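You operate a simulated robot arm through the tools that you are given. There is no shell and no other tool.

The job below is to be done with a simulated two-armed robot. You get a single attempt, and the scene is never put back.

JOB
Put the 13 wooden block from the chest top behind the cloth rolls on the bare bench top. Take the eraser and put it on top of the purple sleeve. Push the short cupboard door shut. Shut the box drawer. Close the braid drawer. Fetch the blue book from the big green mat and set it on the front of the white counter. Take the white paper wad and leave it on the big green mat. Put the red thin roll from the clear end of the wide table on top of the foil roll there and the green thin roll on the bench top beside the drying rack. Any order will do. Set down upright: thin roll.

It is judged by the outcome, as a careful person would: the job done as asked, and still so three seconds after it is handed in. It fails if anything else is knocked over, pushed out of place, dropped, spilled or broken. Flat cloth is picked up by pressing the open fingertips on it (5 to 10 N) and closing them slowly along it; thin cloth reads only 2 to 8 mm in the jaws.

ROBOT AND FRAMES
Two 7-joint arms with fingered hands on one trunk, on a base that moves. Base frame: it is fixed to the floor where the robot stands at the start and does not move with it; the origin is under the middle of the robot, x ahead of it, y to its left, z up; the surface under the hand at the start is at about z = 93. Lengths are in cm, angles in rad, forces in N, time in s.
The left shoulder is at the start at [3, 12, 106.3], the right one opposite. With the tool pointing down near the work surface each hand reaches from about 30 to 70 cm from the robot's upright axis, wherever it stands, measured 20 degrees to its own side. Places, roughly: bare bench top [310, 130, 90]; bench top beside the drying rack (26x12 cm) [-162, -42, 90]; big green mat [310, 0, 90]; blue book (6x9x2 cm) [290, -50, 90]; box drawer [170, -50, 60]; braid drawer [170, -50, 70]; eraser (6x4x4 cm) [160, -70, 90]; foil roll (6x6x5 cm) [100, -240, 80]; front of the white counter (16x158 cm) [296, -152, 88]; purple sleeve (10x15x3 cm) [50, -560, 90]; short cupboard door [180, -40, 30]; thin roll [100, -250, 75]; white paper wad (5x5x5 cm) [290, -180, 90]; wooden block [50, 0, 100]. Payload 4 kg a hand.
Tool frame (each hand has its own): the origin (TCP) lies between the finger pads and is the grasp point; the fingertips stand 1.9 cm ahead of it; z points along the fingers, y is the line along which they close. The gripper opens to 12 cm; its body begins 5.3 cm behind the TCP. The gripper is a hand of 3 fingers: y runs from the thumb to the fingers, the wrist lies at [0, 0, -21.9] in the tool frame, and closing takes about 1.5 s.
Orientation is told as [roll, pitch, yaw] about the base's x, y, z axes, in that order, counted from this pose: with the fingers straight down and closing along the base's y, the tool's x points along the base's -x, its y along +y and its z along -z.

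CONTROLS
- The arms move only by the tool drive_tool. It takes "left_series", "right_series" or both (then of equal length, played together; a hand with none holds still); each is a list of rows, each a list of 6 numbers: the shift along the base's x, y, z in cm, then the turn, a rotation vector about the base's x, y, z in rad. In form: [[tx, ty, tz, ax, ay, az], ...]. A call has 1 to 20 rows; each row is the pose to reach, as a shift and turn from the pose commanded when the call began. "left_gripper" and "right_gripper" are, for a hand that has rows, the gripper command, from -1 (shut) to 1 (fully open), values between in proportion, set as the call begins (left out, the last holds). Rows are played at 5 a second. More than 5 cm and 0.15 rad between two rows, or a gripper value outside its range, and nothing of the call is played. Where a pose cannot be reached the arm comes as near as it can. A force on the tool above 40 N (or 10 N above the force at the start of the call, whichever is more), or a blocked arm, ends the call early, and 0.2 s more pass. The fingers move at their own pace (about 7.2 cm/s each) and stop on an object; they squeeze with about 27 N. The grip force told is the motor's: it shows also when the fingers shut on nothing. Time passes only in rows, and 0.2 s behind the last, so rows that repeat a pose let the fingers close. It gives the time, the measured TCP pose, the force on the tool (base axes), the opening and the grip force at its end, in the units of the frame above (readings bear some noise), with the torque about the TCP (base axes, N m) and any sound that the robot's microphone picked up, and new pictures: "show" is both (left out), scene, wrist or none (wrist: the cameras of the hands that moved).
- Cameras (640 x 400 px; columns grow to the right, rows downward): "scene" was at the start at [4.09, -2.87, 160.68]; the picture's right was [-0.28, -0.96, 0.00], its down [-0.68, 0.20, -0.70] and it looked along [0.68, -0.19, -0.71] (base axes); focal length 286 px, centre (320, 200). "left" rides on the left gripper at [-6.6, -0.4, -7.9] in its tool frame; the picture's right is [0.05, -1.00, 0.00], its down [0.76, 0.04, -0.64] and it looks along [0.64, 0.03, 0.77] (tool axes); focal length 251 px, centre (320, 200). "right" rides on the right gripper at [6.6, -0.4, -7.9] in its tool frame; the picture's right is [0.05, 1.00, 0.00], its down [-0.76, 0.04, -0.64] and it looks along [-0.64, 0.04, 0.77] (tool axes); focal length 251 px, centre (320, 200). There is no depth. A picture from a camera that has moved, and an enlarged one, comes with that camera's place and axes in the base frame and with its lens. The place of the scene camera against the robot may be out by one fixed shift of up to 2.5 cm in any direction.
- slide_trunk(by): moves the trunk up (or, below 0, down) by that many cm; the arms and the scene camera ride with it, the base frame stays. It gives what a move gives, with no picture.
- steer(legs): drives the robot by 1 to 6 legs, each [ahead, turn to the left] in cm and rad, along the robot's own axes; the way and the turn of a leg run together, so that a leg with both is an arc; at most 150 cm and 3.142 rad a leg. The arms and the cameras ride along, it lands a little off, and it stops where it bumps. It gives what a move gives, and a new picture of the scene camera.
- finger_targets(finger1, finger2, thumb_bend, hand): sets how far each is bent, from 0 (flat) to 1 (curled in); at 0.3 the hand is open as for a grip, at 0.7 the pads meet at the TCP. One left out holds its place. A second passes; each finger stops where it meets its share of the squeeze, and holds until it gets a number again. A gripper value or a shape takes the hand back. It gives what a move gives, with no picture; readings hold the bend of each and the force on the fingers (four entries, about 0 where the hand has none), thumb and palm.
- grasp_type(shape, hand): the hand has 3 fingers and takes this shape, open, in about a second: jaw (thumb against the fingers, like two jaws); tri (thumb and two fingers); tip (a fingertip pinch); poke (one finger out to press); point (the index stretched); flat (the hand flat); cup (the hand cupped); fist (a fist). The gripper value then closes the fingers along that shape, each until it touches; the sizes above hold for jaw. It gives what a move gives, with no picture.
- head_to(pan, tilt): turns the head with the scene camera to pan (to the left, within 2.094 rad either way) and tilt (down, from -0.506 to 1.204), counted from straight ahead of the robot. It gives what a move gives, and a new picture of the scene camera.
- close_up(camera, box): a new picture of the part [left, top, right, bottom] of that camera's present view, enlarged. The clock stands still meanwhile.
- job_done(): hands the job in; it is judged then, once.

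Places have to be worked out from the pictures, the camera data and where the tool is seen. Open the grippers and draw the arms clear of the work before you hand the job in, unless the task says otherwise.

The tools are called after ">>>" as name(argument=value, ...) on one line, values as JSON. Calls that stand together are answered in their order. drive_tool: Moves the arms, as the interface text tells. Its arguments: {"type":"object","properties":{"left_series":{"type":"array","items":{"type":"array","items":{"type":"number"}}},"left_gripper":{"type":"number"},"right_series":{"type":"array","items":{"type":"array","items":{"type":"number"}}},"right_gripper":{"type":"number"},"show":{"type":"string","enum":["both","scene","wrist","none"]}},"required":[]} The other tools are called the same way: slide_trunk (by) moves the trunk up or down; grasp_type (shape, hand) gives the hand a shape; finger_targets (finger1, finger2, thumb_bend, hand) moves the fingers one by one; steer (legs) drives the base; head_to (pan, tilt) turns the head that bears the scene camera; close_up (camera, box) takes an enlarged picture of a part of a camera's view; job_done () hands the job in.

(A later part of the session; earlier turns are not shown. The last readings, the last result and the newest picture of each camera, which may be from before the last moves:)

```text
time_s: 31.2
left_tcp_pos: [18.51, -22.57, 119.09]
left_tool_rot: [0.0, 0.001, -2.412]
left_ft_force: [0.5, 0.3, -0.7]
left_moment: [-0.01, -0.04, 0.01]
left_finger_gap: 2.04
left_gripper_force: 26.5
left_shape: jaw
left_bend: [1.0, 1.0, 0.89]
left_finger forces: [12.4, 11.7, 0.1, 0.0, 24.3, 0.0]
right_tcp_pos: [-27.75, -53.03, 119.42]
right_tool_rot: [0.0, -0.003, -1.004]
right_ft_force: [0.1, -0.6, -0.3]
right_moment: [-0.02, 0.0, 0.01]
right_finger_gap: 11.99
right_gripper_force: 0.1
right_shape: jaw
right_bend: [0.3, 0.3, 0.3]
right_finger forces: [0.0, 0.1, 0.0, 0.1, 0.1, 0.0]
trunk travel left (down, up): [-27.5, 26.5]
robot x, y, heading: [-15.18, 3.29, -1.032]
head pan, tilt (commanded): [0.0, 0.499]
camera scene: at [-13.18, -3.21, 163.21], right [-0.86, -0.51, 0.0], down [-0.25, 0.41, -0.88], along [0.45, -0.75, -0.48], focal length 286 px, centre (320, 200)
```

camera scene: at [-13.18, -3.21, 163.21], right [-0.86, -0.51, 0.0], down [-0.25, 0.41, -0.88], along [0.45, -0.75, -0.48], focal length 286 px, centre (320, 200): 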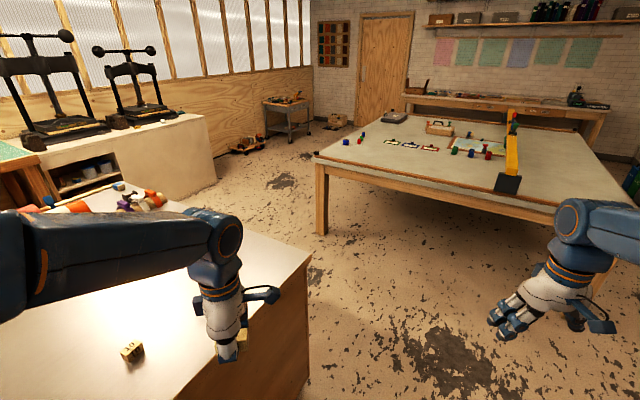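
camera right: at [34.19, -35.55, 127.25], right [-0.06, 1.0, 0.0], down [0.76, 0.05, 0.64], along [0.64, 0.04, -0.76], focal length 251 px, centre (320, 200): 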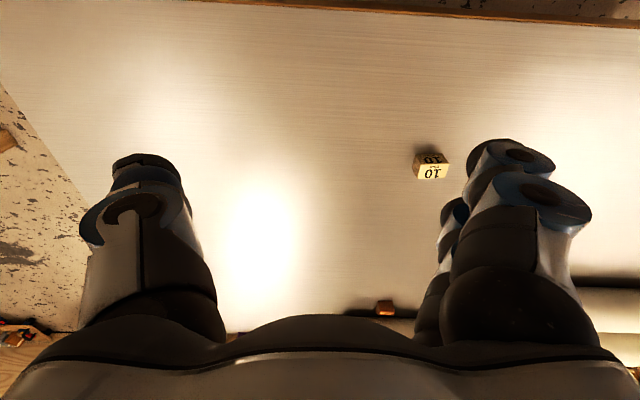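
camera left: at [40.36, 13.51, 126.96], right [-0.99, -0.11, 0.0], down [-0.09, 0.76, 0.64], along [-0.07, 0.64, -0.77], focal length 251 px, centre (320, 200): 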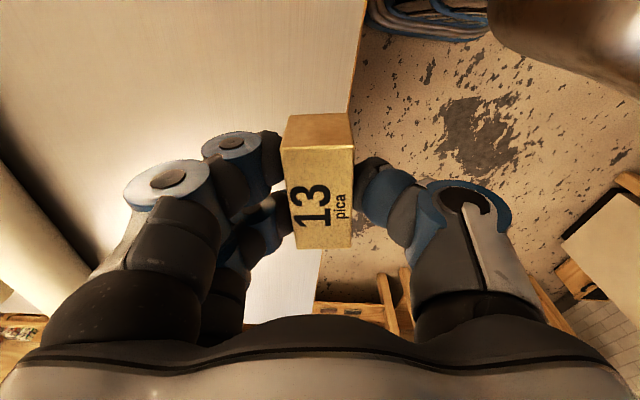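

The turn was blocked at heading -1.03. I look down around the base to find what was bumped.

>>> head_to(pan=1.2, tilt=1.0)

>>> head_to(pan=2.09, tilt=0.9)

>>> head_to(pan=-2.09, tilt=0.9)

>>> head_to(pan=-1.2, tilt=1.0)

>>> close_up(camera="left", box=[0, 0, 640, 400])

```text
time_s: 32.6
left_tcp_pos: [18.42, -22.76, 119.01]
left_tool_rot: [0.0, 0.0, -2.412]
left_ft_force: [0.0, -0.2, -1.0]
left_moment: [0.0, -0.01, 0.0]
left_finger_gap: 2.06
left_gripper_force: 27.2
left_shape: jaw
left_bend: [1.0, 1.0, 0.89]
left_finger forces: [12.4, 11.8, 0.1, 0.0, 24.4, 0.1]
right_tcp_pos: [-27.78, -53.14, 119.48]
right_tool_rot: [0.001, -0.001, -1.003]
right_ft_force: [-0.1, 0.3, -0.3]
right_moment: [0.0, -0.01, -0.02]
right_finger_gap: 12.0
right_gripper_force: 0.1
right_shape: jaw
right_bend: [0.3, 0.3, 0.3]
right_finger forces: [0.1, 0.0, 0.1, 0.0, 0.0, 0.0]
trunk travel left (down, up): [-27.5, 26.5]
robot x, y, heading: [-15.08, 3.35, -1.033]
head pan, tilt (commanded): [1.201, 1.0]
camera scene: at [-11.02, 5.75, 159.1], right [0.17, -0.99, 0.0], down [-0.83, -0.14, -0.54], along [0.53, 0.09, -0.84], focal length 286 px, centre (320, 200)
```

scene: 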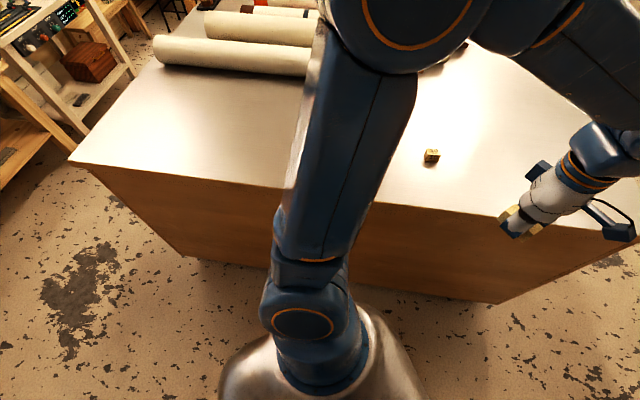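

```text
time_s: 33.8
left_tcp_pos: [18.55, -22.75, 119.04]
left_tool_rot: [-0.001, 0.0, -2.411]
left_ft_force: [-0.5, 0.5, -0.2]
left_moment: [-0.01, 0.0, 0.02]
left_finger_gap: 2.04
left_gripper_force: 26.8
left_shape: jaw
left_bend: [1.0, 1.0, 0.89]
left_finger forces: [12.4, 11.8, 0.1, 0.1, 24.3, 0.0]
right_tcp_pos: [-27.7, -53.12, 119.53]
right_tool_rot: [0.001, -0.002, -1.004]
right_ft_force: [-0.6, 0.0, 0.5]
right_moment: [-0.03, 0.0, -0.01]
right_finger_gap: 12.0
right_gripper_force: 0.0
right_shape: jaw
right_bend: [0.3, 0.3, 0.3]
right_finger forces: [0.0, 0.0, 0.1, 0.1, 0.0, 0.1]
trunk travel left (down, up): [-27.5, 26.5]
robot x, y, heading: [-14.97, 3.78, -1.033]
head pan, tilt (commanded): [2.089, 0.901]
camera scene: at [-14.18, 11.16, 159.82], right [0.87, -0.49, 0.0], down [-0.39, -0.68, -0.62], along [0.31, 0.54, -0.78], focal length 286 px, centre (320, 200)
```

scene: 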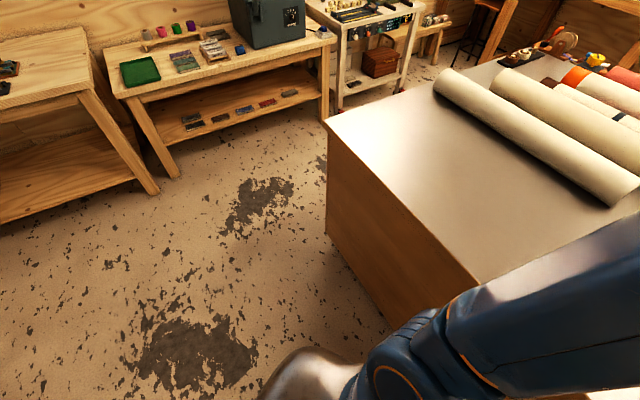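

```text
time_s: 37.2
left_tcp_pos: [18.62, -22.72, 118.97]
left_tool_rot: [-0.001, 0.001, -2.413]
left_ft_force: [-0.2, -0.7, -1.0]
left_moment: [0.02, -0.01, 0.03]
left_finger_gap: 2.08
left_gripper_force: 27.2
left_shape: jaw
left_bend: [1.0, 1.0, 0.89]
left_finger forces: [12.4, 11.9, 0.1, 0.0, 24.2, 0.0]
right_tcp_pos: [-27.63, -53.08, 119.49]
right_tool_rot: [0.0, -0.001, -1.004]
right_ft_force: [-0.7, 0.4, 0.2]
right_moment: [-0.01, 0.03, 0.0]
right_finger_gap: 11.99
right_gripper_force: 0.1
right_shape: jaw
right_bend: [0.3, 0.3, 0.3]
right_finger forces: [0.0, 0.0, 0.0, 0.0, 0.1, 0.0]
trunk travel left (down, up): [-27.5, 26.5]
robot x, y, heading: [-15.25, 3.59, -1.033]
head pan, tilt (commanded): [-2.089, 0.901]
camera scene: at [-25.44, 4.42, 159.82], right [-0.02, 1.0, 0.0], down [0.78, 0.02, -0.62], along [-0.62, -0.01, -0.78], focal length 286 px, centre (320, 200)
```

scene: 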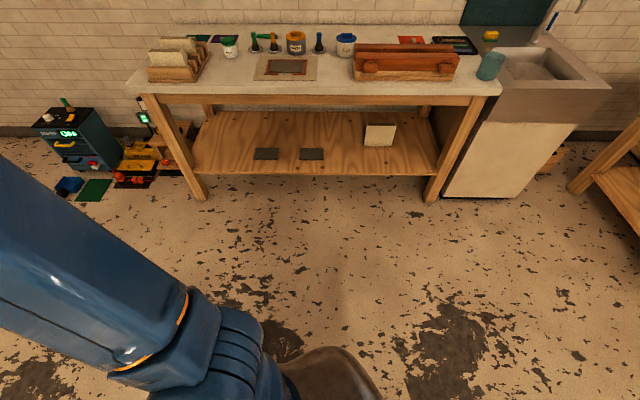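

```text
time_s: 38.4
left_tcp_pos: [18.53, -22.75, 119.14]
left_tool_rot: [-0.001, 0.002, -2.412]
left_ft_force: [-0.3, 0.2, 0.0]
left_moment: [0.01, 0.01, -0.03]
left_finger_gap: 2.06
left_gripper_force: 27.0
left_shape: jaw
left_bend: [1.0, 1.0, 0.89]
left_finger forces: [12.4, 11.8, 0.1, 0.0, 24.3, 0.1]
right_tcp_pos: [-27.69, -53.03, 119.46]
right_tool_rot: [-0.001, -0.003, -1.004]
right_ft_force: [0.1, 0.7, 0.0]
right_moment: [-0.02, -0.02, 0.01]
right_finger_gap: 11.99
right_gripper_force: 0.1
right_shape: jaw
right_bend: [0.3, 0.3, 0.3]
right_finger forces: [0.0, 0.0, 0.0, 0.0, 0.0, 0.1]
trunk travel left (down, up): [-27.5, 26.5]
robot x, y, heading: [-15.12, 3.77, -1.03]
head pan, tilt (commanded): [-1.201, 1.0]
camera scene: at [-22.18, -0.91, 159.1], right [-0.79, 0.61, 0.0], down [0.52, 0.66, -0.54], along [-0.33, -0.43, -0.84], focal length 286 px, centre (320, 200)
```

scene: 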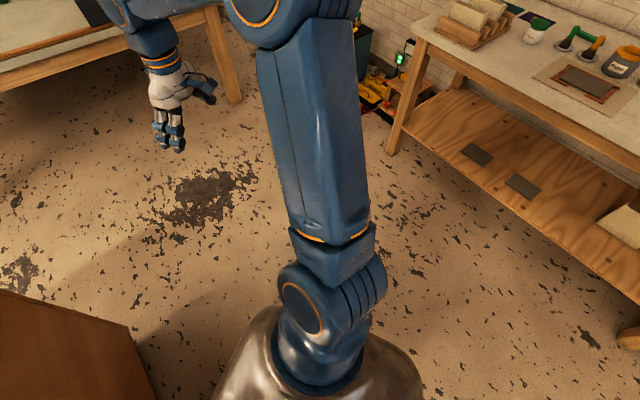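

```text
1.00 times, centred on (320, 200) of left (not enlarged: the box is as wide or as high as the picture)
camera zoom: at [13.33, -26.97, 126.98], right [-0.63, 0.78, 0.0], down [0.6, 0.48, 0.64], along [0.5, 0.4, -0.77], focal length 251 px, centre (320, 200)
```

zoom: 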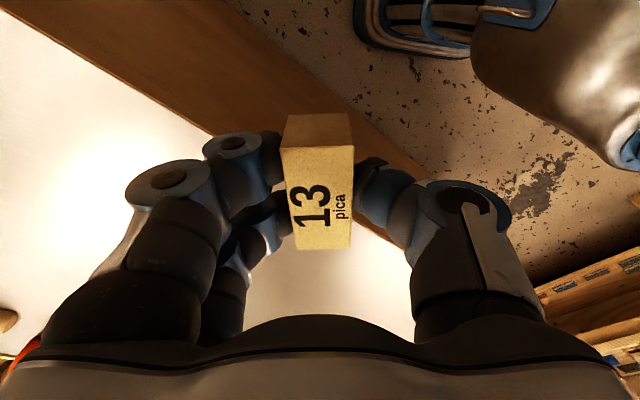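

Nothing obvious; the base may have touched the chest with its corner. I look straight down to see the base's outline.

>>> head_to(pan=0.6, tilt=1.204)

>>> head_to(pan=1.8, tilt=1.204)

>>> head_to(pan=-0.4, tilt=1.204)

```text
time_s: 40.2
left_tcp_pos: [18.42, -22.6, 119.0]
left_tool_rot: [0.0, -0.003, -2.413]
left_ft_force: [-0.4, 0.3, 1.2]
left_moment: [-0.01, 0.01, -0.01]
left_finger_gap: 2.06
left_gripper_force: 27.5
left_shape: jaw
left_bend: [1.0, 1.0, 0.89]
left_finger forces: [12.4, 11.9, 0.0, 0.0, 24.4, 0.0]
right_tcp_pos: [-27.76, -53.1, 119.49]
right_tool_rot: [0.0, -0.002, -1.005]
right_ft_force: [0.6, -0.2, 0.5]
right_moment: [-0.03, -0.01, -0.01]
right_finger_gap: 11.99
right_gripper_force: 0.0
right_shape: jaw
right_bend: [0.3, 0.3, 0.3]
right_finger forces: [0.0, 0.0, 0.0, 0.0, 0.0, 0.0]
trunk travel left (down, up): [-27.5, 26.5]
robot x, y, heading: [-15.38, 3.68, -1.034]
head pan, tilt (commanded): [0.6, 1.201]
camera scene: at [-12.81, 2.25, 157.84], right [-0.42, -0.91, 0.0], down [-0.85, 0.39, -0.36], along [0.33, -0.15, -0.93], focal length 286 px, centre (320, 200)
```

scene: 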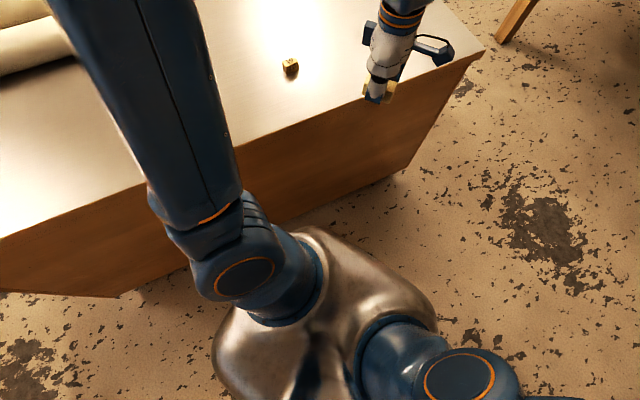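

```text
time_s: 41.6
left_tcp_pos: [18.5, -22.63, 118.99]
left_tool_rot: [-0.001, -0.001, -2.41]
left_ft_force: [0.6, 0.3, -0.2]
left_moment: [-0.02, 0.01, 0.02]
left_finger_gap: 2.06
left_gripper_force: 27.0
left_shape: jaw
left_bend: [1.0, 1.0, 0.89]
left_finger forces: [12.3, 11.7, 0.0, 0.1, 24.2, 0.0]
right_tcp_pos: [-27.66, -53.07, 119.38]
right_tool_rot: [0.0, -0.002, -1.003]
right_ft_force: [-0.1, 0.3, 0.4]
right_moment: [0.0, -0.02, 0.0]
right_finger_gap: 11.99
right_gripper_force: 0.0
right_shape: jaw
right_bend: [0.3, 0.3, 0.3]
right_finger forces: [0.1, 0.1, 0.0, 0.0, 0.0, 0.1]
trunk travel left (down, up): [-27.5, 26.5]
robot x, y, heading: [-15.33, 3.53, -1.031]
head pan, tilt (commanded): [1.799, 1.201]
camera scene: at [-13.87, 8.47, 157.84], right [0.69, -0.72, 0.0], down [-0.67, -0.65, -0.36], along [0.26, 0.25, -0.93], focal length 286 px, centre (320, 200)
```

scene: 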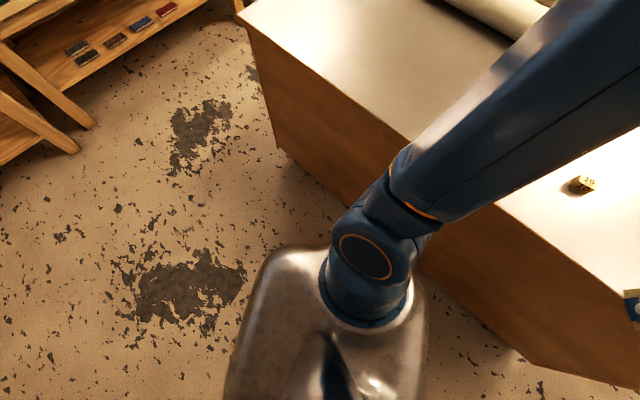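

```text
time_s: 43.7
left_tcp_pos: [18.43, -22.66, 119.15]
left_tool_rot: [0.001, 0.0, -2.412]
left_ft_force: [-0.1, 0.5, -0.5]
left_moment: [-0.01, -0.01, 0.01]
left_finger_gap: 2.06
left_gripper_force: 27.3
left_shape: jaw
left_bend: [1.0, 1.0, 0.89]
left_finger forces: [12.4, 11.8, 0.0, 0.0, 24.2, 0.0]
right_tcp_pos: [-27.76, -53.08, 119.38]
right_tool_rot: [0.0, -0.003, -1.004]
right_ft_force: [0.0, -0.1, -0.3]
right_moment: [0.0, 0.0, -0.02]
right_finger_gap: 11.96
right_gripper_force: 0.1
right_shape: jaw
right_bend: [0.3, 0.3, 0.3]
right_finger forces: [0.0, 0.0, 0.1, 0.1, 0.0, 0.0]
trunk travel left (down, up): [-27.5, 26.5]
robot x, y, heading: [-14.83, 3.52, -1.036]
head pan, tilt (commanded): [-0.4, 1.201]
camera scene: at [-17.11, -0.95, 157.84], right [-0.99, -0.14, 0.0], down [-0.13, 0.92, -0.36], along [0.05, -0.36, -0.93], focal length 286 px, centre (320, 200)
```

scene: 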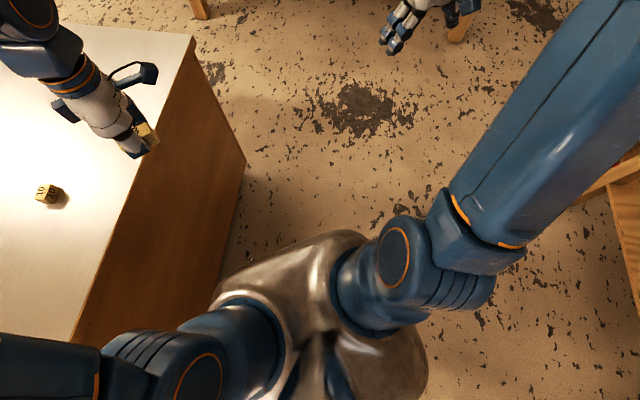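

No clear obstacle is seen around the base. I back off a little along the robot's axis and retry the rest of the turn.

>>> steer(legs=[[-15, 0]])

```text
time_s: 45.0
left_tcp_pos: [10.67, -9.4, 119.16]
left_tool_rot: [0.002, 0.0, -2.411]
left_ft_force: [-0.6, 0.1, -0.3]
left_moment: [-0.03, -0.01, -0.01]
left_finger_gap: 2.06
left_gripper_force: 27.5
left_shape: jaw
left_bend: [1.0, 1.0, 0.89]
left_finger forces: [12.4, 11.8, 0.0, 0.1, 24.3, 0.1]
right_tcp_pos: [-35.56, -39.92, 119.46]
right_tool_rot: [0.0, -0.003, -1.002]
right_ft_force: [-0.1, 0.1, -0.5]
right_moment: [-0.04, -0.02, 0.0]
right_finger_gap: 12.01
right_gripper_force: 0.1
right_shape: jaw
right_bend: [0.3, 0.3, 0.3]
right_finger forces: [0.0, 0.0, 0.1, 0.0, 0.1, 0.1]
trunk travel left (down, up): [-27.5, 26.5]
robot x, y, heading: [-23.23, 16.37, -1.031]
head pan, tilt (commanded): [-0.4, 1.201]
camera scene: at [-25.05, 12.29, 157.85], right [-0.99, -0.14, 0.0], down [-0.13, 0.92, -0.36], along [0.05, -0.36, -0.93], focal length 286 px, centre (320, 200)
```

scene: 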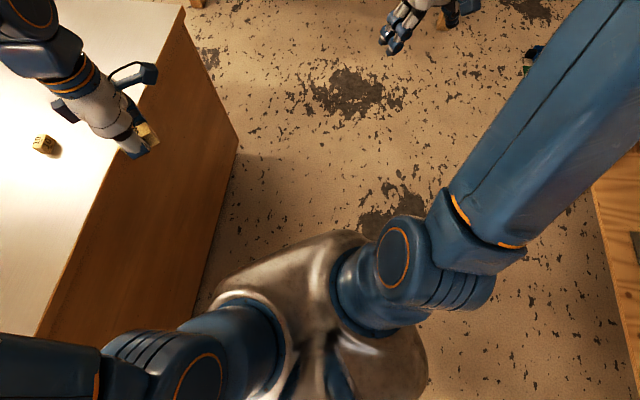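

It moved freely. Now the remaining right turn.

>>> steer(legs=[[0, -0.54]])

```text
time_s: 47.0
left_tcp_pos: [-7.31, -23.23, 119.13]
left_tool_rot: [0.002, 0.0, -2.947]
left_ft_force: [-0.6, 0.2, -0.3]
left_moment: [0.02, -0.02, 0.02]
left_finger_gap: 2.05
left_gripper_force: 27.4
left_shape: jaw
left_bend: [1.0, 1.0, 0.89]
left_finger forces: [12.0, 11.6, 0.0, 0.1, 23.4, 0.1]
right_tcp_pos: [-62.64, -25.73, 119.42]
right_tool_rot: [0.0, -0.003, -1.538]
right_ft_force: [-0.7, -0.3, 0.2]
right_moment: [-0.02, 0.02, -0.01]
right_finger_gap: 11.99
right_gripper_force: 0.1
right_shape: jaw
right_bend: [0.3, 0.3, 0.3]
right_finger forces: [0.1, 0.0, 0.0, 0.0, 0.1, 0.0]
trunk travel left (down, up): [-27.5, 26.5]
robot x, y, heading: [-19.29, 16.79, -1.555]
head pan, tilt (commanded): [-0.4, 1.201]
camera scene: at [-23.34, 12.69, 157.84], right [-0.93, 0.38, 0.0], down [0.35, 0.86, -0.36], along [-0.14, -0.34, -0.93], focal length 286 px, centre (320, 200)
```

scene: 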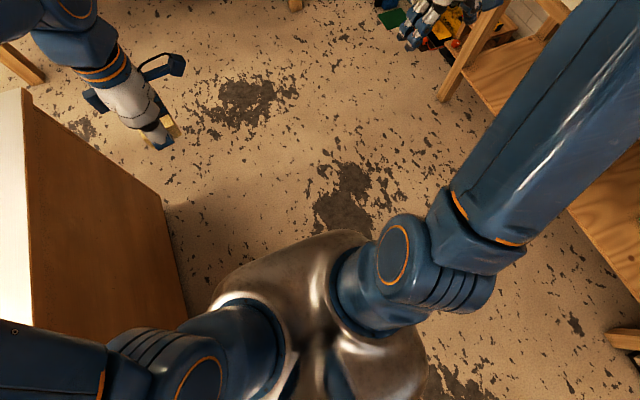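

The turn completed, though the arms seem displaced relative to the body. I hold still briefly and look again to check the readings.

>>> drive_tool(left_series=[[0, 0, 0, 0, 0, 0], [0, 0, 0, 0, 0, 0], [0, 0, 0, 0, 0, 0]], right_series=[[0, 0, 0, 0, 0, 0], [0, 0, 0, 0, 0, 0], [0, 0, 0, 0, 0, 0]], show="none")

>>> head_to(pan=0, tilt=0.7)

```text
time_s: 47.8
left_tcp_pos: [-7.24, -23.08, 119.02]
left_tool_rot: [0.0, 0.0, -2.945]
left_ft_force: [0.0, 0.5, -0.3]
left_moment: [0.05, 0.0, 0.02]
left_finger_gap: 2.05
left_gripper_force: 26.8
left_shape: jaw
left_bend: [1.0, 1.0, 0.89]
left_finger forces: [12.0, 12.0, 0.1, 0.1, 23.9, 0.1]
right_tcp_pos: [-62.59, -25.87, 119.5]
right_tool_rot: [0.0, -0.004, -1.537]
right_ft_force: [-0.2, 0.6, -0.2]
right_moment: [0.0, 0.01, -0.02]
right_finger_gap: 11.98
right_gripper_force: 0.0
right_shape: jaw
right_bend: [0.3, 0.3, 0.3]
right_finger forces: [0.0, 0.0, 0.0, 0.1, 0.0, 0.0]
trunk travel left (down, up): [-27.5, 26.5]
robot x, y, heading: [-19.49, 16.3, -1.554]
head pan, tilt (commanded): [-0.4, 1.201]
```

```text
time_s: 48.7
left_tcp_pos: [-7.34, -23.24, 119.07]
left_tool_rot: [0.0, 0.0, -2.947]
left_ft_force: [0.1, 0.0, 0.0]
left_moment: [0.01, 0.02, 0.02]
left_finger_gap: 2.05
left_gripper_force: 27.1
left_shape: jaw
left_bend: [1.0, 1.0, 0.89]
left_finger forces: [12.0, 11.9, 0.0, 0.0, 23.9, 0.1]
right_tcp_pos: [-62.58, -25.91, 119.44]
right_tool_rot: [-0.001, -0.001, -1.538]
right_ft_force: [-0.5, -0.2, 0.5]
right_moment: [0.03, 0.02, 0.0]
right_finger_gap: 12.01
right_gripper_force: 0.1
right_shape: jaw
right_bend: [0.3, 0.3, 0.3]
right_finger forces: [0.0, 0.0, 0.0, 0.0, 0.0, 0.0]
trunk travel left (down, up): [-27.5, 26.5]
robot x, y, heading: [-19.59, 16.55, -1.555]
head pan, tilt (commanded): [0.0, 0.7]
camera scene: at [-21.16, 9.38, 161.43], right [-1.0, -0.01, 0.0], down [-0.01, 0.65, -0.76], along [0.01, -0.76, -0.65], focal length 286 px, centre (320, 200)
```

scene: 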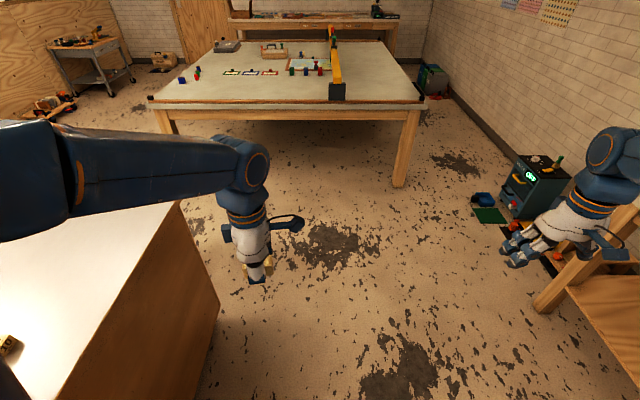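

The arms hold their world poses while the base lands off, so I re-center the hands relative to the body (shift +x 8 cm), then drive ahead down the aisle.

>>> drive_tool(left_series=[[4, 0, 0, 0, 0, 0], [8, 0, 0, 0, 0, 0], [8, 0, 0, 0, 0, 0]], right_series=[[4, 0, 0, 0, 0, 0], [8, 0, 0, 0, 0, 0], [8, 0, 0, 0, 0, 0]], show="none")

>>> steer(legs=[[150, 0]])

```text
time_s: 49.5
left_tcp_pos: [0.58, -23.3, 119.02]
left_tool_rot: [0.0, 0.001, -2.947]
left_ft_force: [0.0, -0.7, 0.0]
left_moment: [0.02, -0.01, -0.02]
left_finger_gap: 2.04
left_gripper_force: 26.3
left_shape: jaw
left_bend: [1.0, 1.0, 0.89]
left_finger forces: [11.9, 11.8, 0.0, 0.1, 23.7, 0.0]
right_tcp_pos: [-54.78, -25.54, 119.32]
right_tool_rot: [0.001, -0.001, -1.538]
right_ft_force: [0.3, -0.2, 0.6]
right_moment: [-0.01, 0.0, 0.0]
right_finger_gap: 11.99
right_gripper_force: 0.0
right_shape: jaw
right_bend: [0.3, 0.3, 0.3]
right_finger forces: [0.0, 0.0, 0.0, 0.0, 0.0, 0.0]
trunk travel left (down, up): [-27.5, 26.5]
robot x, y, heading: [-19.64, 16.4, -1.557]
head pan, tilt (commanded): [0.0, 0.7]
```

```text
time_s: 56.9
left_tcp_pos: [4.25, -173.26, 118.97]
left_tool_rot: [0.0, -0.001, -2.931]
left_ft_force: [0.4, 0.1, -1.3]
left_moment: [0.0, -0.01, 0.0]
left_finger_gap: 2.06
left_gripper_force: 27.6
left_shape: jaw
left_bend: [1.0, 1.0, 0.89]
left_finger forces: [12.0, 11.7, 0.1, 0.1, 23.8, 0.1]
right_tcp_pos: [-50.96, -176.18, 119.34]
right_tool_rot: [0.002, 0.0, -1.524]
right_ft_force: [-0.1, 0.0, 0.4]
right_moment: [0.02, -0.01, 0.0]
right_finger_gap: 12.0
right_gripper_force: 0.1
right_shape: jaw
right_bend: [0.3, 0.3, 0.3]
right_finger forces: [0.0, 0.0, 0.0, 0.0, 0.0, 0.1]
trunk travel left (down, up): [-27.5, 26.5]
robot x, y, heading: [-16.03, -133.43, -1.545]
head pan, tilt (commanded): [0.0, 0.7]
camera scene: at [-17.84, -140.85, 161.43], right [-1.0, -0.03, 0.0], down [-0.02, 0.64, -0.76], along [0.02, -0.76, -0.64], focal length 286 px, centre (320, 200)
```

scene: 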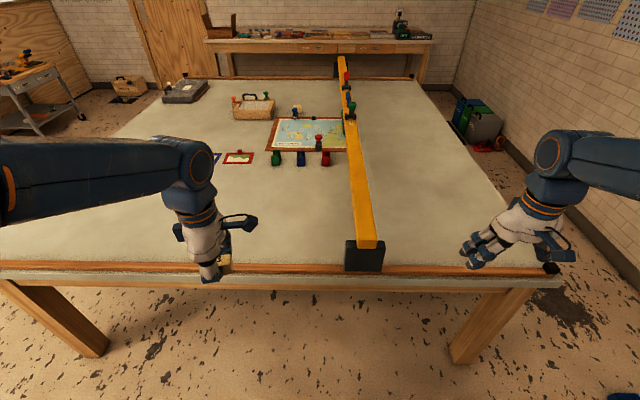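

Now at (-16, -133). I turn left to face +x.

>>> steer(legs=[[0, 1.545]])

```text
time_s: 59.6
left_tcp_pos: [27.84, -142.5, 118.77]
left_tool_rot: [-0.001, -0.004, -2.039]
left_ft_force: [-0.2, 0.7, -0.9]
left_moment: [-0.05, 0.04, -0.01]
left_finger_gap: 2.04
left_gripper_force: 26.8
left_shape: jaw
left_bend: [1.0, 1.0, 0.89]
left_finger forces: [12.1, 11.8, 0.0, 0.0, 23.9, 0.0]
right_tcp_pos: [-4.62, -187.35, 119.43]
right_tool_rot: [-0.005, 0.0, -0.633]
right_ft_force: [0.9, 0.1, 0.0]
right_moment: [-0.07, 0.05, 0.01]
right_finger_gap: 11.99
right_gripper_force: 0.0
right_shape: jaw
right_bend: [0.3, 0.3, 0.3]
right_finger forces: [0.0, 0.0, 0.0, 0.0, 0.0, 0.0]
trunk travel left (down, up): [-27.5, 26.5]
robot x, y, heading: [-19.51, -137.56, -0.633]
head pan, tilt (commanded): [0.0, 0.7]
stopped in leg 1: the robot was blocked; the commanded pose is now the measured one
camera scene: at [-15.63, -141.97, 161.42], right [-0.59, -0.81, 0.0], down [-0.52, 0.38, -0.76], along [0.61, -0.45, -0.65], focal length 286 px, centre (320, 200)
```

scene: 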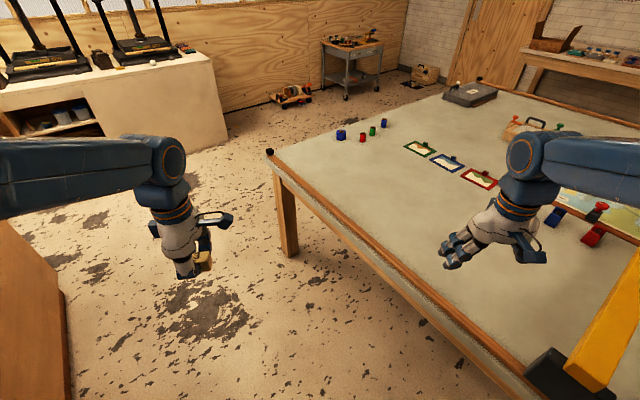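

The base pivots about a point ahead of its axis, so long turns accumulate drift and get flagged as "blocked"; nothing is touched. I finish the left turn in this shorter step.

>>> steer(legs=[[0, 0.633]])

```text
time_s: 61.7
left_tcp_pos: [20.82, -113.56, 119.11]
left_tool_rot: [0.0, -0.001, -1.396]
left_ft_force: [-0.5, -0.5, 0.0]
left_moment: [0.02, -0.02, -0.02]
left_finger_gap: 2.04
left_gripper_force: 27.9
left_shape: jaw
left_bend: [1.0, 1.0, 0.89]
left_finger forces: [11.6, 11.3, 0.0, 0.1, 22.9, 0.0]
right_tcp_pos: [21.97, -168.93, 119.53]
right_tool_rot: [-0.002, -0.004, 0.013]
right_ft_force: [-0.8, 0.0, 0.6]
right_moment: [0.01, -0.03, 0.01]
right_finger_gap: 11.98
right_gripper_force: 0.0
right_shape: jaw
right_bend: [0.3, 0.3, 0.3]
right_finger forces: [0.1, 0.1, 0.0, 0.0, 0.0, 0.1]
trunk travel left (down, up): [-27.5, 26.5]
robot x, y, heading: [-19.4, -141.5, 0.004]
head pan, tilt (commanded): [0.0, 0.7]
camera scene: at [-14.97, -142.45, 161.45], right [0.0, -1.0, 0.0], down [-0.64, 0.0, -0.77], along [0.77, 0.0, -0.64], focal length 286 px, centre (320, 200)
```

scene: 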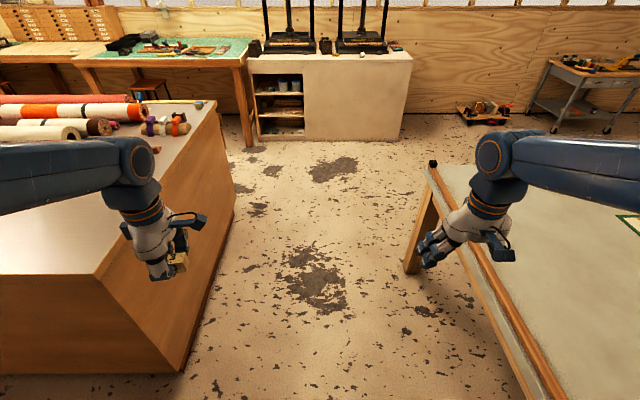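

Now facing +x at (-19, -141). I re-center the hands and drive along the aisle.

>>> drive_tool(left_series=[[0, -4, 0, 0, 0, 0], [0, -8, 0, 0, 0, 0], [0, -8, 0, 0, 0, 0]], right_series=[[0, -4, 0, 0, 0, 0], [0, -8, 0, 0, 0, 0], [0, -8, 0, 0, 0, 0]], show="none")

>>> steer(legs=[[150, 0], [60, 0]])

>>> head_to(pan=1.57, tilt=0.5)

>>> head_to(pan=0.6, tilt=0.5)

```text
time_s: 62.5
left_tcp_pos: [21.07, -121.46, 119.02]
left_tool_rot: [0.002, -0.002, -1.396]
left_ft_force: [-0.4, 0.0, 0.5]
left_moment: [-0.01, 0.0, 0.01]
left_finger_gap: 2.0
left_gripper_force: 27.0
left_shape: jaw
left_bend: [1.0, 1.0, 0.89]
left_finger forces: [11.6, 11.6, 0.1, 0.1, 23.3, 0.0]
right_tcp_pos: [22.03, -176.76, 119.49]
right_tool_rot: [-0.001, -0.003, 0.011]
right_ft_force: [0.0, -1.1, 0.5]
right_moment: [-0.02, -0.01, 0.0]
right_finger_gap: 12.0
right_gripper_force: 0.1
right_shape: jaw
right_bend: [0.3, 0.3, 0.3]
right_finger forces: [0.0, 0.0, 0.0, 0.1, 0.0, 0.0]
trunk travel left (down, up): [-27.5, 26.5]
robot x, y, heading: [-19.39, -141.98, -0.001]
head pan, tilt (commanded): [0.0, 0.7]
```

```text
time_s: 73.0
left_tcp_pos: [231.29, -121.67, 118.99]
left_tool_rot: [-0.002, 0.0, -1.397]
left_ft_force: [0.4, 1.6, 0.3]
left_moment: [0.02, 0.0, 0.02]
left_finger_gap: 2.05
left_gripper_force: 27.0
left_shape: jaw
left_bend: [1.0, 1.0, 0.89]
left_finger forces: [11.6, 11.5, 0.0, 0.1, 23.2, 0.1]
right_tcp_pos: [232.25, -176.96, 119.39]
right_tool_rot: [-0.003, -0.001, 0.011]
right_ft_force: [0.5, -0.3, 0.1]
right_moment: [0.01, -0.05, -0.01]
right_finger_gap: 12.01
right_gripper_force: 0.0
right_shape: jaw
right_bend: [0.3, 0.3, 0.3]
right_finger forces: [0.0, 0.1, 0.0, 0.1, 0.1, 0.0]
trunk travel left (down, up): [-27.5, 26.5]
robot x, y, heading: [190.4, -142.09, 0.002]
head pan, tilt (commanded): [0.0, 0.7]
camera scene: at [195.48, -142.54, 161.43], right [0.0, -1.0, 0.0], down [-0.64, 0.0, -0.76], along [0.76, 0.0, -0.64], focal length 286 px, centre (320, 200)
```

scene: 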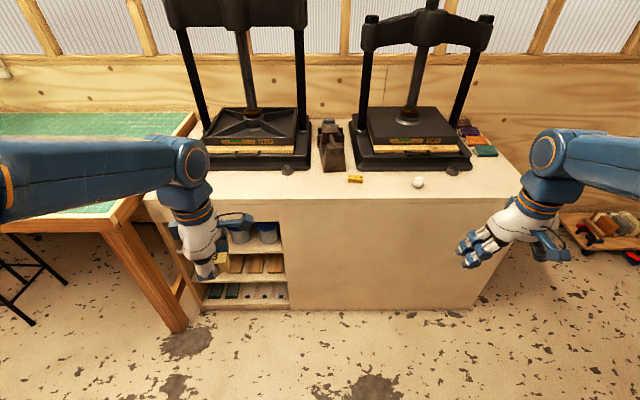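

```text
time_s: 74.6
left_tcp_pos: [231.28, -121.59, 118.85]
left_tool_rot: [0.0, 0.002, -1.399]
left_ft_force: [0.3, -0.9, 0.3]
left_moment: [-0.04, -0.02, 0.0]
left_finger_gap: 2.03
left_gripper_force: 27.0
left_shape: jaw
left_bend: [1.0, 1.0, 0.89]
left_finger forces: [11.6, 11.6, 0.1, 0.0, 23.2, 0.0]
right_tcp_pos: [232.06, -176.95, 119.45]
right_tool_rot: [-0.002, -0.003, 0.01]
right_ft_force: [0.2, 0.8, 0.7]
right_moment: [-0.01, -0.04, -0.01]
right_finger_gap: 12.0
right_gripper_force: 0.1
right_shape: jaw
right_bend: [0.3, 0.3, 0.3]
right_finger forces: [0.0, 0.0, 0.1, 0.0, 0.0, 0.0]
trunk travel left (down, up): [-27.5, 26.5]
robot x, y, heading: [190.53, -141.87, 0.0]
head pan, tilt (commanded): [1.571, 0.499]
camera scene: at [186.9, -133.46, 163.21], right [1.0, 0.0, 0.0], down [0.0, -0.48, -0.88], along [0.0, 0.88, -0.48], focal length 286 px, centre (320, 200)
```

scene: 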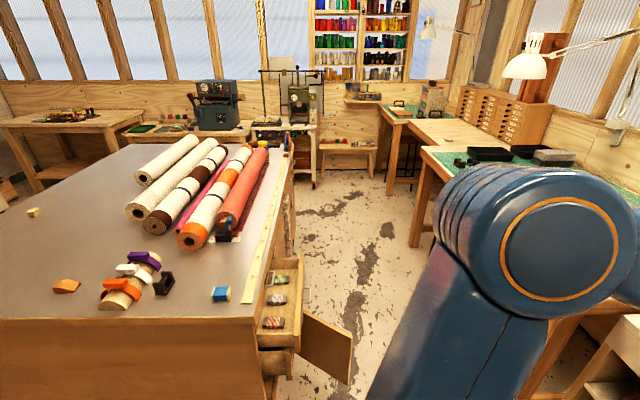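

```text
time_s: 75.9
left_tcp_pos: [231.15, -121.61, 119.14]
left_tool_rot: [-0.001, 0.002, -1.399]
left_ft_force: [0.4, -0.2, -0.7]
left_moment: [-0.02, 0.0, 0.06]
left_finger_gap: 2.02
left_gripper_force: 26.2
left_shape: jaw
left_bend: [1.0, 1.0, 0.89]
left_finger forces: [11.6, 11.6, 0.1, 0.1, 23.2, 0.0]
right_tcp_pos: [232.22, -176.97, 119.56]
right_tool_rot: [-0.002, -0.001, 0.01]
right_ft_force: [0.3, -0.2, 1.2]
right_moment: [0.03, -0.02, -0.01]
right_finger_gap: 11.98
right_gripper_force: 0.1
right_shape: jaw
right_bend: [0.3, 0.3, 0.3]
right_finger forces: [0.1, 0.0, 0.1, 0.1, 0.0, 0.0]
trunk travel left (down, up): [-27.5, 26.5]
robot x, y, heading: [190.79, -141.78, -0.0]
head pan, tilt (commanded): [0.6, 0.499]
camera scene: at [194.4, -137.4, 163.21], right [0.57, -0.82, 0.0], down [-0.39, -0.27, -0.88], along [0.72, 0.5, -0.48], focal length 286 px, centre (320, 200)
```

scene: 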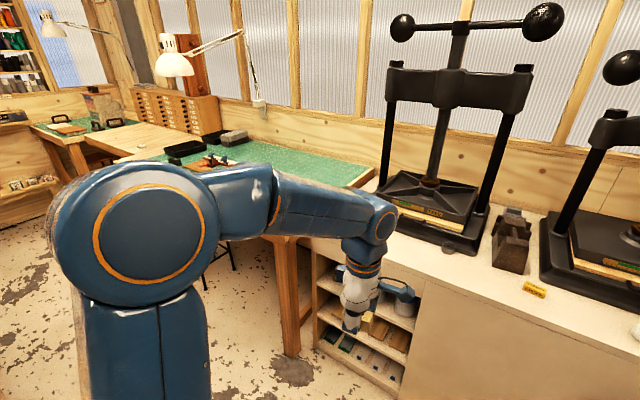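

I see the open drawers and the cupboard door at the far side of the chest, and the eraser on its corner. I zoom in for details.

>>> head_to(pan=1.57, tilt=0.7)

>>> close_up(camera="scene", box=[180, 160, 420, 310])

>>> head_to(pan=-0.2, tilt=0.6)

>>> close_up(camera="scene", box=[160, 100, 480, 300])

```text
time_s: 77.1
left_tcp_pos: [231.17, -121.64, 119.02]
left_tool_rot: [0.0, 0.0, -1.398]
left_ft_force: [0.3, 0.0, -0.6]
left_moment: [-0.02, -0.03, -0.02]
left_finger_gap: 2.01
left_gripper_force: 26.6
left_shape: jaw
left_bend: [1.0, 1.0, 0.89]
left_finger forces: [11.6, 11.7, 0.0, 0.0, 23.2, 0.0]
right_tcp_pos: [232.22, -176.95, 119.57]
right_tool_rot: [-0.001, -0.003, 0.01]
right_ft_force: [0.3, 0.0, -0.5]
right_moment: [-0.01, -0.01, -0.02]
right_finger_gap: 11.99
right_gripper_force: 0.0
right_shape: jaw
right_bend: [0.3, 0.3, 0.3]
right_finger forces: [0.1, 0.1, 0.1, 0.1, 0.0, 0.0]
trunk travel left (down, up): [-27.5, 26.5]
robot x, y, heading: [190.52, -142.17, 0.001]
head pan, tilt (commanded): [1.571, 0.7]
camera scene: at [186.9, -134.06, 161.44], right [1.0, 0.0, 0.0], down [0.0, -0.64, -0.77], along [0.0, 0.77, -0.64], focal length 286 px, centre (320, 200)
```

scene: 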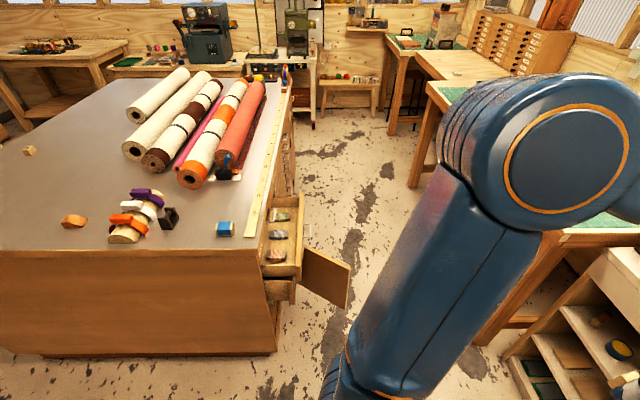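

```text
2.67 times, centred on (300, 235) of scene
camera zoom: at [186.9, -134.06, 161.44], right [1.0, 0.0, 0.0], down [0.0, -0.64, -0.77], along [0.0, 0.77, -0.64], focal length 763 px, centre (373, 107)
```

zoom: 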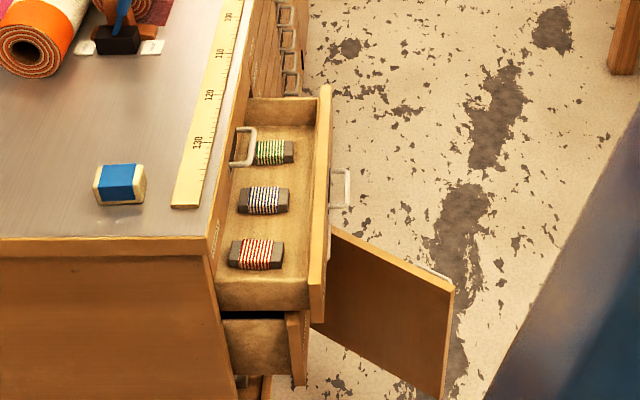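

```text
time_s: 78.9
left_tcp_pos: [231.29, -121.55, 119.02]
left_tool_rot: [-0.001, 0.0, -1.4]
left_ft_force: [1.0, 0.2, -0.3]
left_moment: [-0.01, 0.01, -0.01]
left_finger_gap: 2.01
left_gripper_force: 27.0
left_shape: jaw
left_bend: [1.0, 1.0, 0.89]
left_finger forces: [11.6, 11.5, 0.0, 0.0, 23.3, 0.0]
right_tcp_pos: [232.18, -177.02, 119.54]
right_tool_rot: [-0.002, -0.001, 0.01]
right_ft_force: [0.7, -0.2, 0.3]
right_moment: [0.02, 0.0, -0.03]
right_finger_gap: 11.99
right_gripper_force: 0.1
right_shape: jaw
right_bend: [0.3, 0.3, 0.3]
right_finger forces: [0.0, 0.0, 0.1, 0.0, 0.0, 0.1]
trunk travel left (down, up): [-27.5, 26.5]
robot x, y, heading: [190.29, -141.77, 0.002]
head pan, tilt (commanded): [-0.201, 0.6]
camera scene: at [195.57, -144.3, 162.3], right [-0.2, -0.98, 0.0], down [-0.55, 0.11, -0.82], along [0.81, -0.16, -0.57], focal length 286 px, centre (320, 200)
```

scene: 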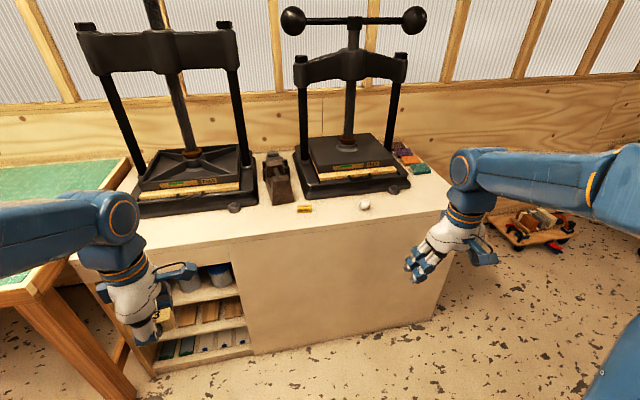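

```text
2.00 times, centred on (320, 200) of scene
camera zoom: at [195.57, -144.3, 162.3], right [-0.2, -0.98, 0.0], down [-0.55, 0.11, -0.82], along [0.81, -0.16, -0.57], focal length 572 px, centre (320, 200)
```

zoom: 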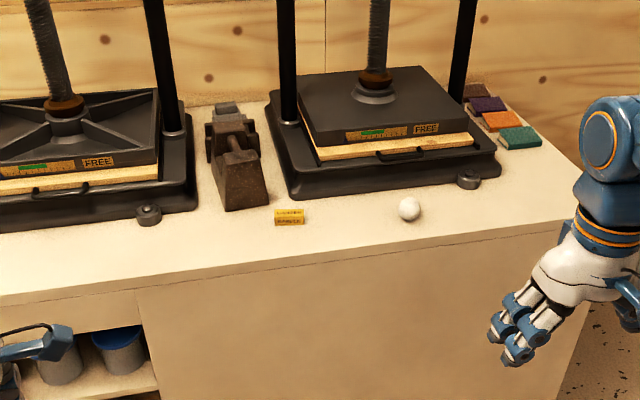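

The braid drawer (top), box drawer (below) and open cupboard door are clear now; door's free edge is near (202, -47). I'll first deliver the block: move ahead 40 cm, then turn left in two steps.

>>> steer(legs=[[40, 0], [0, 0.78]])

```text
time_s: 83.5
left_tcp_pos: [245.49, -98.7, 118.85]
left_tool_rot: [0.0, -0.005, -0.623]
left_ft_force: [0.3, 0.5, -0.4]
left_moment: [-0.02, 0.01, 0.02]
left_finger_gap: 2.04
left_gripper_force: 26.7
left_shape: jaw
left_bend: [1.0, 1.0, 0.89]
left_finger forces: [11.9, 11.5, 0.1, 0.0, 23.4, 0.0]
right_tcp_pos: [285.0, -137.64, 119.55]
right_tool_rot: [-0.003, -0.001, 0.781]
right_ft_force: [-0.3, 0.0, 0.7]
right_moment: [-0.02, 0.0, -0.01]
right_finger_gap: 12.03
right_gripper_force: 0.1
right_shape: jaw
right_bend: [0.3, 0.3, 0.3]
right_finger forces: [0.0, 0.0, 0.0, 0.1, 0.0, 0.0]
trunk travel left (down, up): [-27.5, 26.5]
robot x, y, heading: [234.31, -145.33, 0.789]
head pan, tilt (commanded): [-0.201, 0.6]
stopped in leg 2: the robot was blocked; the commanded pose is now the measured one
camera scene: at [238.21, -142.15, 162.3], right [0.56, -0.83, 0.0], down [-0.47, -0.32, -0.82], along [0.69, 0.46, -0.57], focal length 286 px, centre (320, 200)
```

scene: 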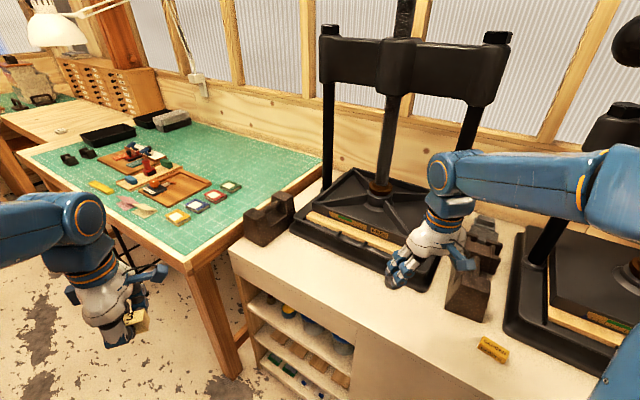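

Heading 0.79 now. I raise the right hand a little for clearance and continue the turn.

>>> drive_tool(right_series=[[-2, -1, 3, 0, 0, 0], [-4, -2, 6, 0, 0, 0], [-5, -3, 9, 0, 0, 0], [-5, -3, 9, 0, 0, 0]], show="none")

>>> steer(legs=[[0, 0.78]])

>>> head_to(pan=0, tilt=0.6)

```text
time_s: 84.5
left_tcp_pos: [245.61, -98.78, 119.01]
left_tool_rot: [0.001, -0.002, -0.623]
left_ft_force: [-0.6, 0.0, -0.7]
left_moment: [-0.02, 0.03, -0.01]
left_finger_gap: 2.01
left_gripper_force: 27.2
left_shape: jaw
left_bend: [1.0, 1.0, 0.89]
left_finger forces: [12.0, 11.6, 0.0, 0.0, 23.5, 0.0]
right_tcp_pos: [280.05, -140.66, 128.53]
right_tool_rot: [-0.001, 0.0, 0.782]
right_ft_force: [0.3, 0.2, -0.3]
right_moment: [-0.01, 0.01, -0.02]
right_finger_gap: 11.97
right_gripper_force: 0.1
right_shape: jaw
right_bend: [0.3, 0.3, 0.3]
right_finger forces: [0.0, 0.1, 0.0, 0.0, 0.1, 0.0]
trunk travel left (down, up): [-27.5, 26.5]
robot x, y, heading: [234.04, -145.48, 0.793]
head pan, tilt (commanded): [-0.201, 0.6]
```

```text
time_s: 87.0
left_tcp_pos: [210.04, -103.46, 119.0]
left_tool_rot: [0.001, -0.002, 0.146]
left_ft_force: [0.3, 0.3, -0.4]
left_moment: [0.01, -0.04, 0.01]
left_finger_gap: 2.0
left_gripper_force: 26.7
left_shape: jaw
left_bend: [1.0, 1.0, 0.9]
left_finger forces: [11.8, 11.7, 0.0, 0.0, 23.3, 0.0]
right_tcp_pos: [263.71, -109.66, 128.45]
right_tool_rot: [-0.003, -0.001, 1.55]
right_ft_force: [0.2, 0.2, 0.2]
right_moment: [-0.01, 0.0, 0.02]
right_finger_gap: 12.0
right_gripper_force: 0.2
right_shape: jaw
right_bend: [0.3, 0.3, 0.3]
right_finger forces: [0.1, 0.0, 0.0, 0.0, 0.0, 0.0]
trunk travel left (down, up): [-27.5, 26.5]
robot x, y, heading: [238.38, -144.85, 1.566]
head pan, tilt (commanded): [-0.201, 0.6]
stopped in leg 1: the robot was blocked; the commanded pose is now the measured one
camera scene: at [238.53, -138.85, 162.3], right [0.98, -0.21, 0.0], down [-0.12, -0.55, -0.83], along [0.17, 0.81, -0.57], focal length 286 px, centre (320, 200)
```

scene: 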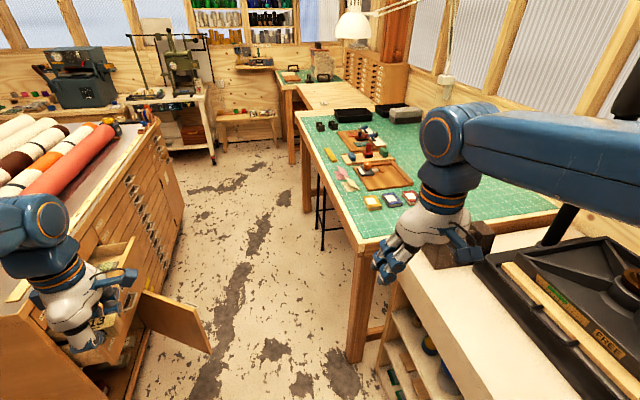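

```text
time_s: 87.8
left_tcp_pos: [210.23, -103.44, 119.01]
left_tool_rot: [0.0, 0.001, 0.143]
left_ft_force: [0.1, 0.1, -0.3]
left_moment: [-0.03, 0.0, 0.01]
left_finger_gap: 2.02
left_gripper_force: 27.1
left_shape: jaw
left_bend: [1.0, 1.0, 0.9]
left_finger forces: [11.8, 11.5, 0.0, 0.0, 23.3, 0.1]
right_tcp_pos: [264.14, -109.66, 128.47]
right_tool_rot: [-0.001, -0.002, 1.552]
right_ft_force: [0.6, 0.8, 0.8]
right_moment: [-0.01, 0.01, 0.01]
right_finger_gap: 12.02
right_gripper_force: 0.0
right_shape: jaw
right_bend: [0.3, 0.3, 0.3]
right_finger forces: [0.0, 0.0, 0.0, 0.1, 0.1, 0.1]
trunk travel left (down, up): [-27.5, 26.5]
robot x, y, heading: [238.88, -145.39, 1.555]
head pan, tilt (commanded): [0.0, 0.6]
camera scene: at [237.11, -138.68, 162.3], right [1.0, -0.01, 0.0], down [-0.01, -0.57, -0.82], along [0.01, 0.82, -0.57], focal length 286 px, centre (320, 200)
```

scene: 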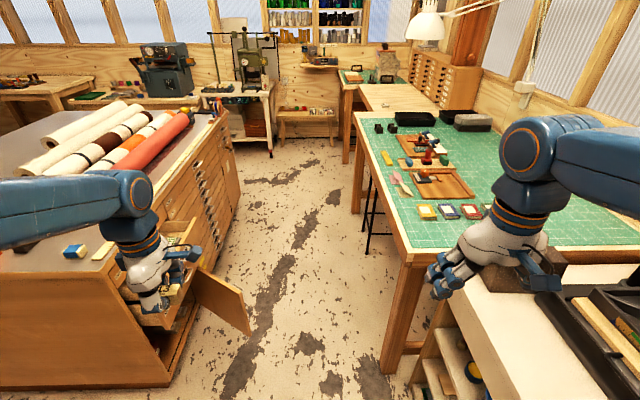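

The aisle is visible: bench front at x≈266, door tip near x≈202. I angle slightly left and drive up the middle.

>>> steer(legs=[[0, 0.06], [130, 0]])

```text
time_s: 94.7
left_tcp_pos: [202.16, 24.93, 119.09]
left_tool_rot: [0.0, 0.0, 0.196]
left_ft_force: [0.0, 0.4, -0.5]
left_moment: [0.01, 0.0, 0.01]
left_finger_gap: 2.0
left_gripper_force: 26.6
left_shape: jaw
left_bend: [1.0, 1.0, 0.9]
left_finger forces: [11.7, 11.5, 0.0, 0.1, 23.2, 0.1]
right_tcp_pos: [256.35, 21.68, 128.51]
right_tool_rot: [-0.004, -0.002, 1.602]
right_ft_force: [-0.5, 0.3, -0.4]
right_moment: [-0.03, 0.03, -0.01]
right_finger_gap: 12.02
right_gripper_force: 0.0
right_shape: jaw
right_bend: [0.3, 0.3, 0.3]
right_finger forces: [0.0, 0.0, 0.0, 0.0, 0.0, 0.0]
trunk travel left (down, up): [-27.5, 26.5]
robot x, y, heading: [232.52, -15.36, 1.617]
head pan, tilt (commanded): [0.0, 0.6]
camera scene: at [230.57, -8.77, 162.3], right [1.0, 0.04, 0.0], down [0.02, -0.56, -0.82], along [-0.03, 0.82, -0.57], focal length 286 px, centre (320, 200)
```

scene: 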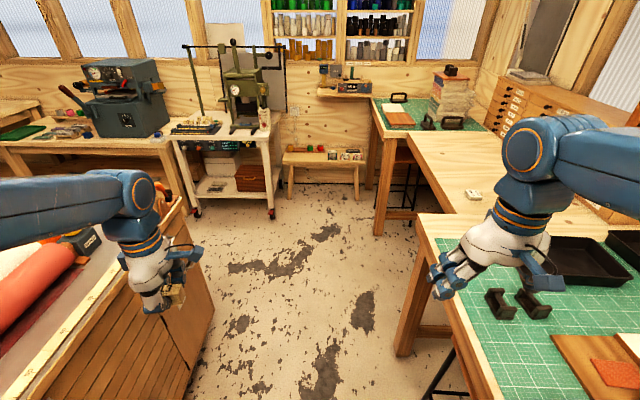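

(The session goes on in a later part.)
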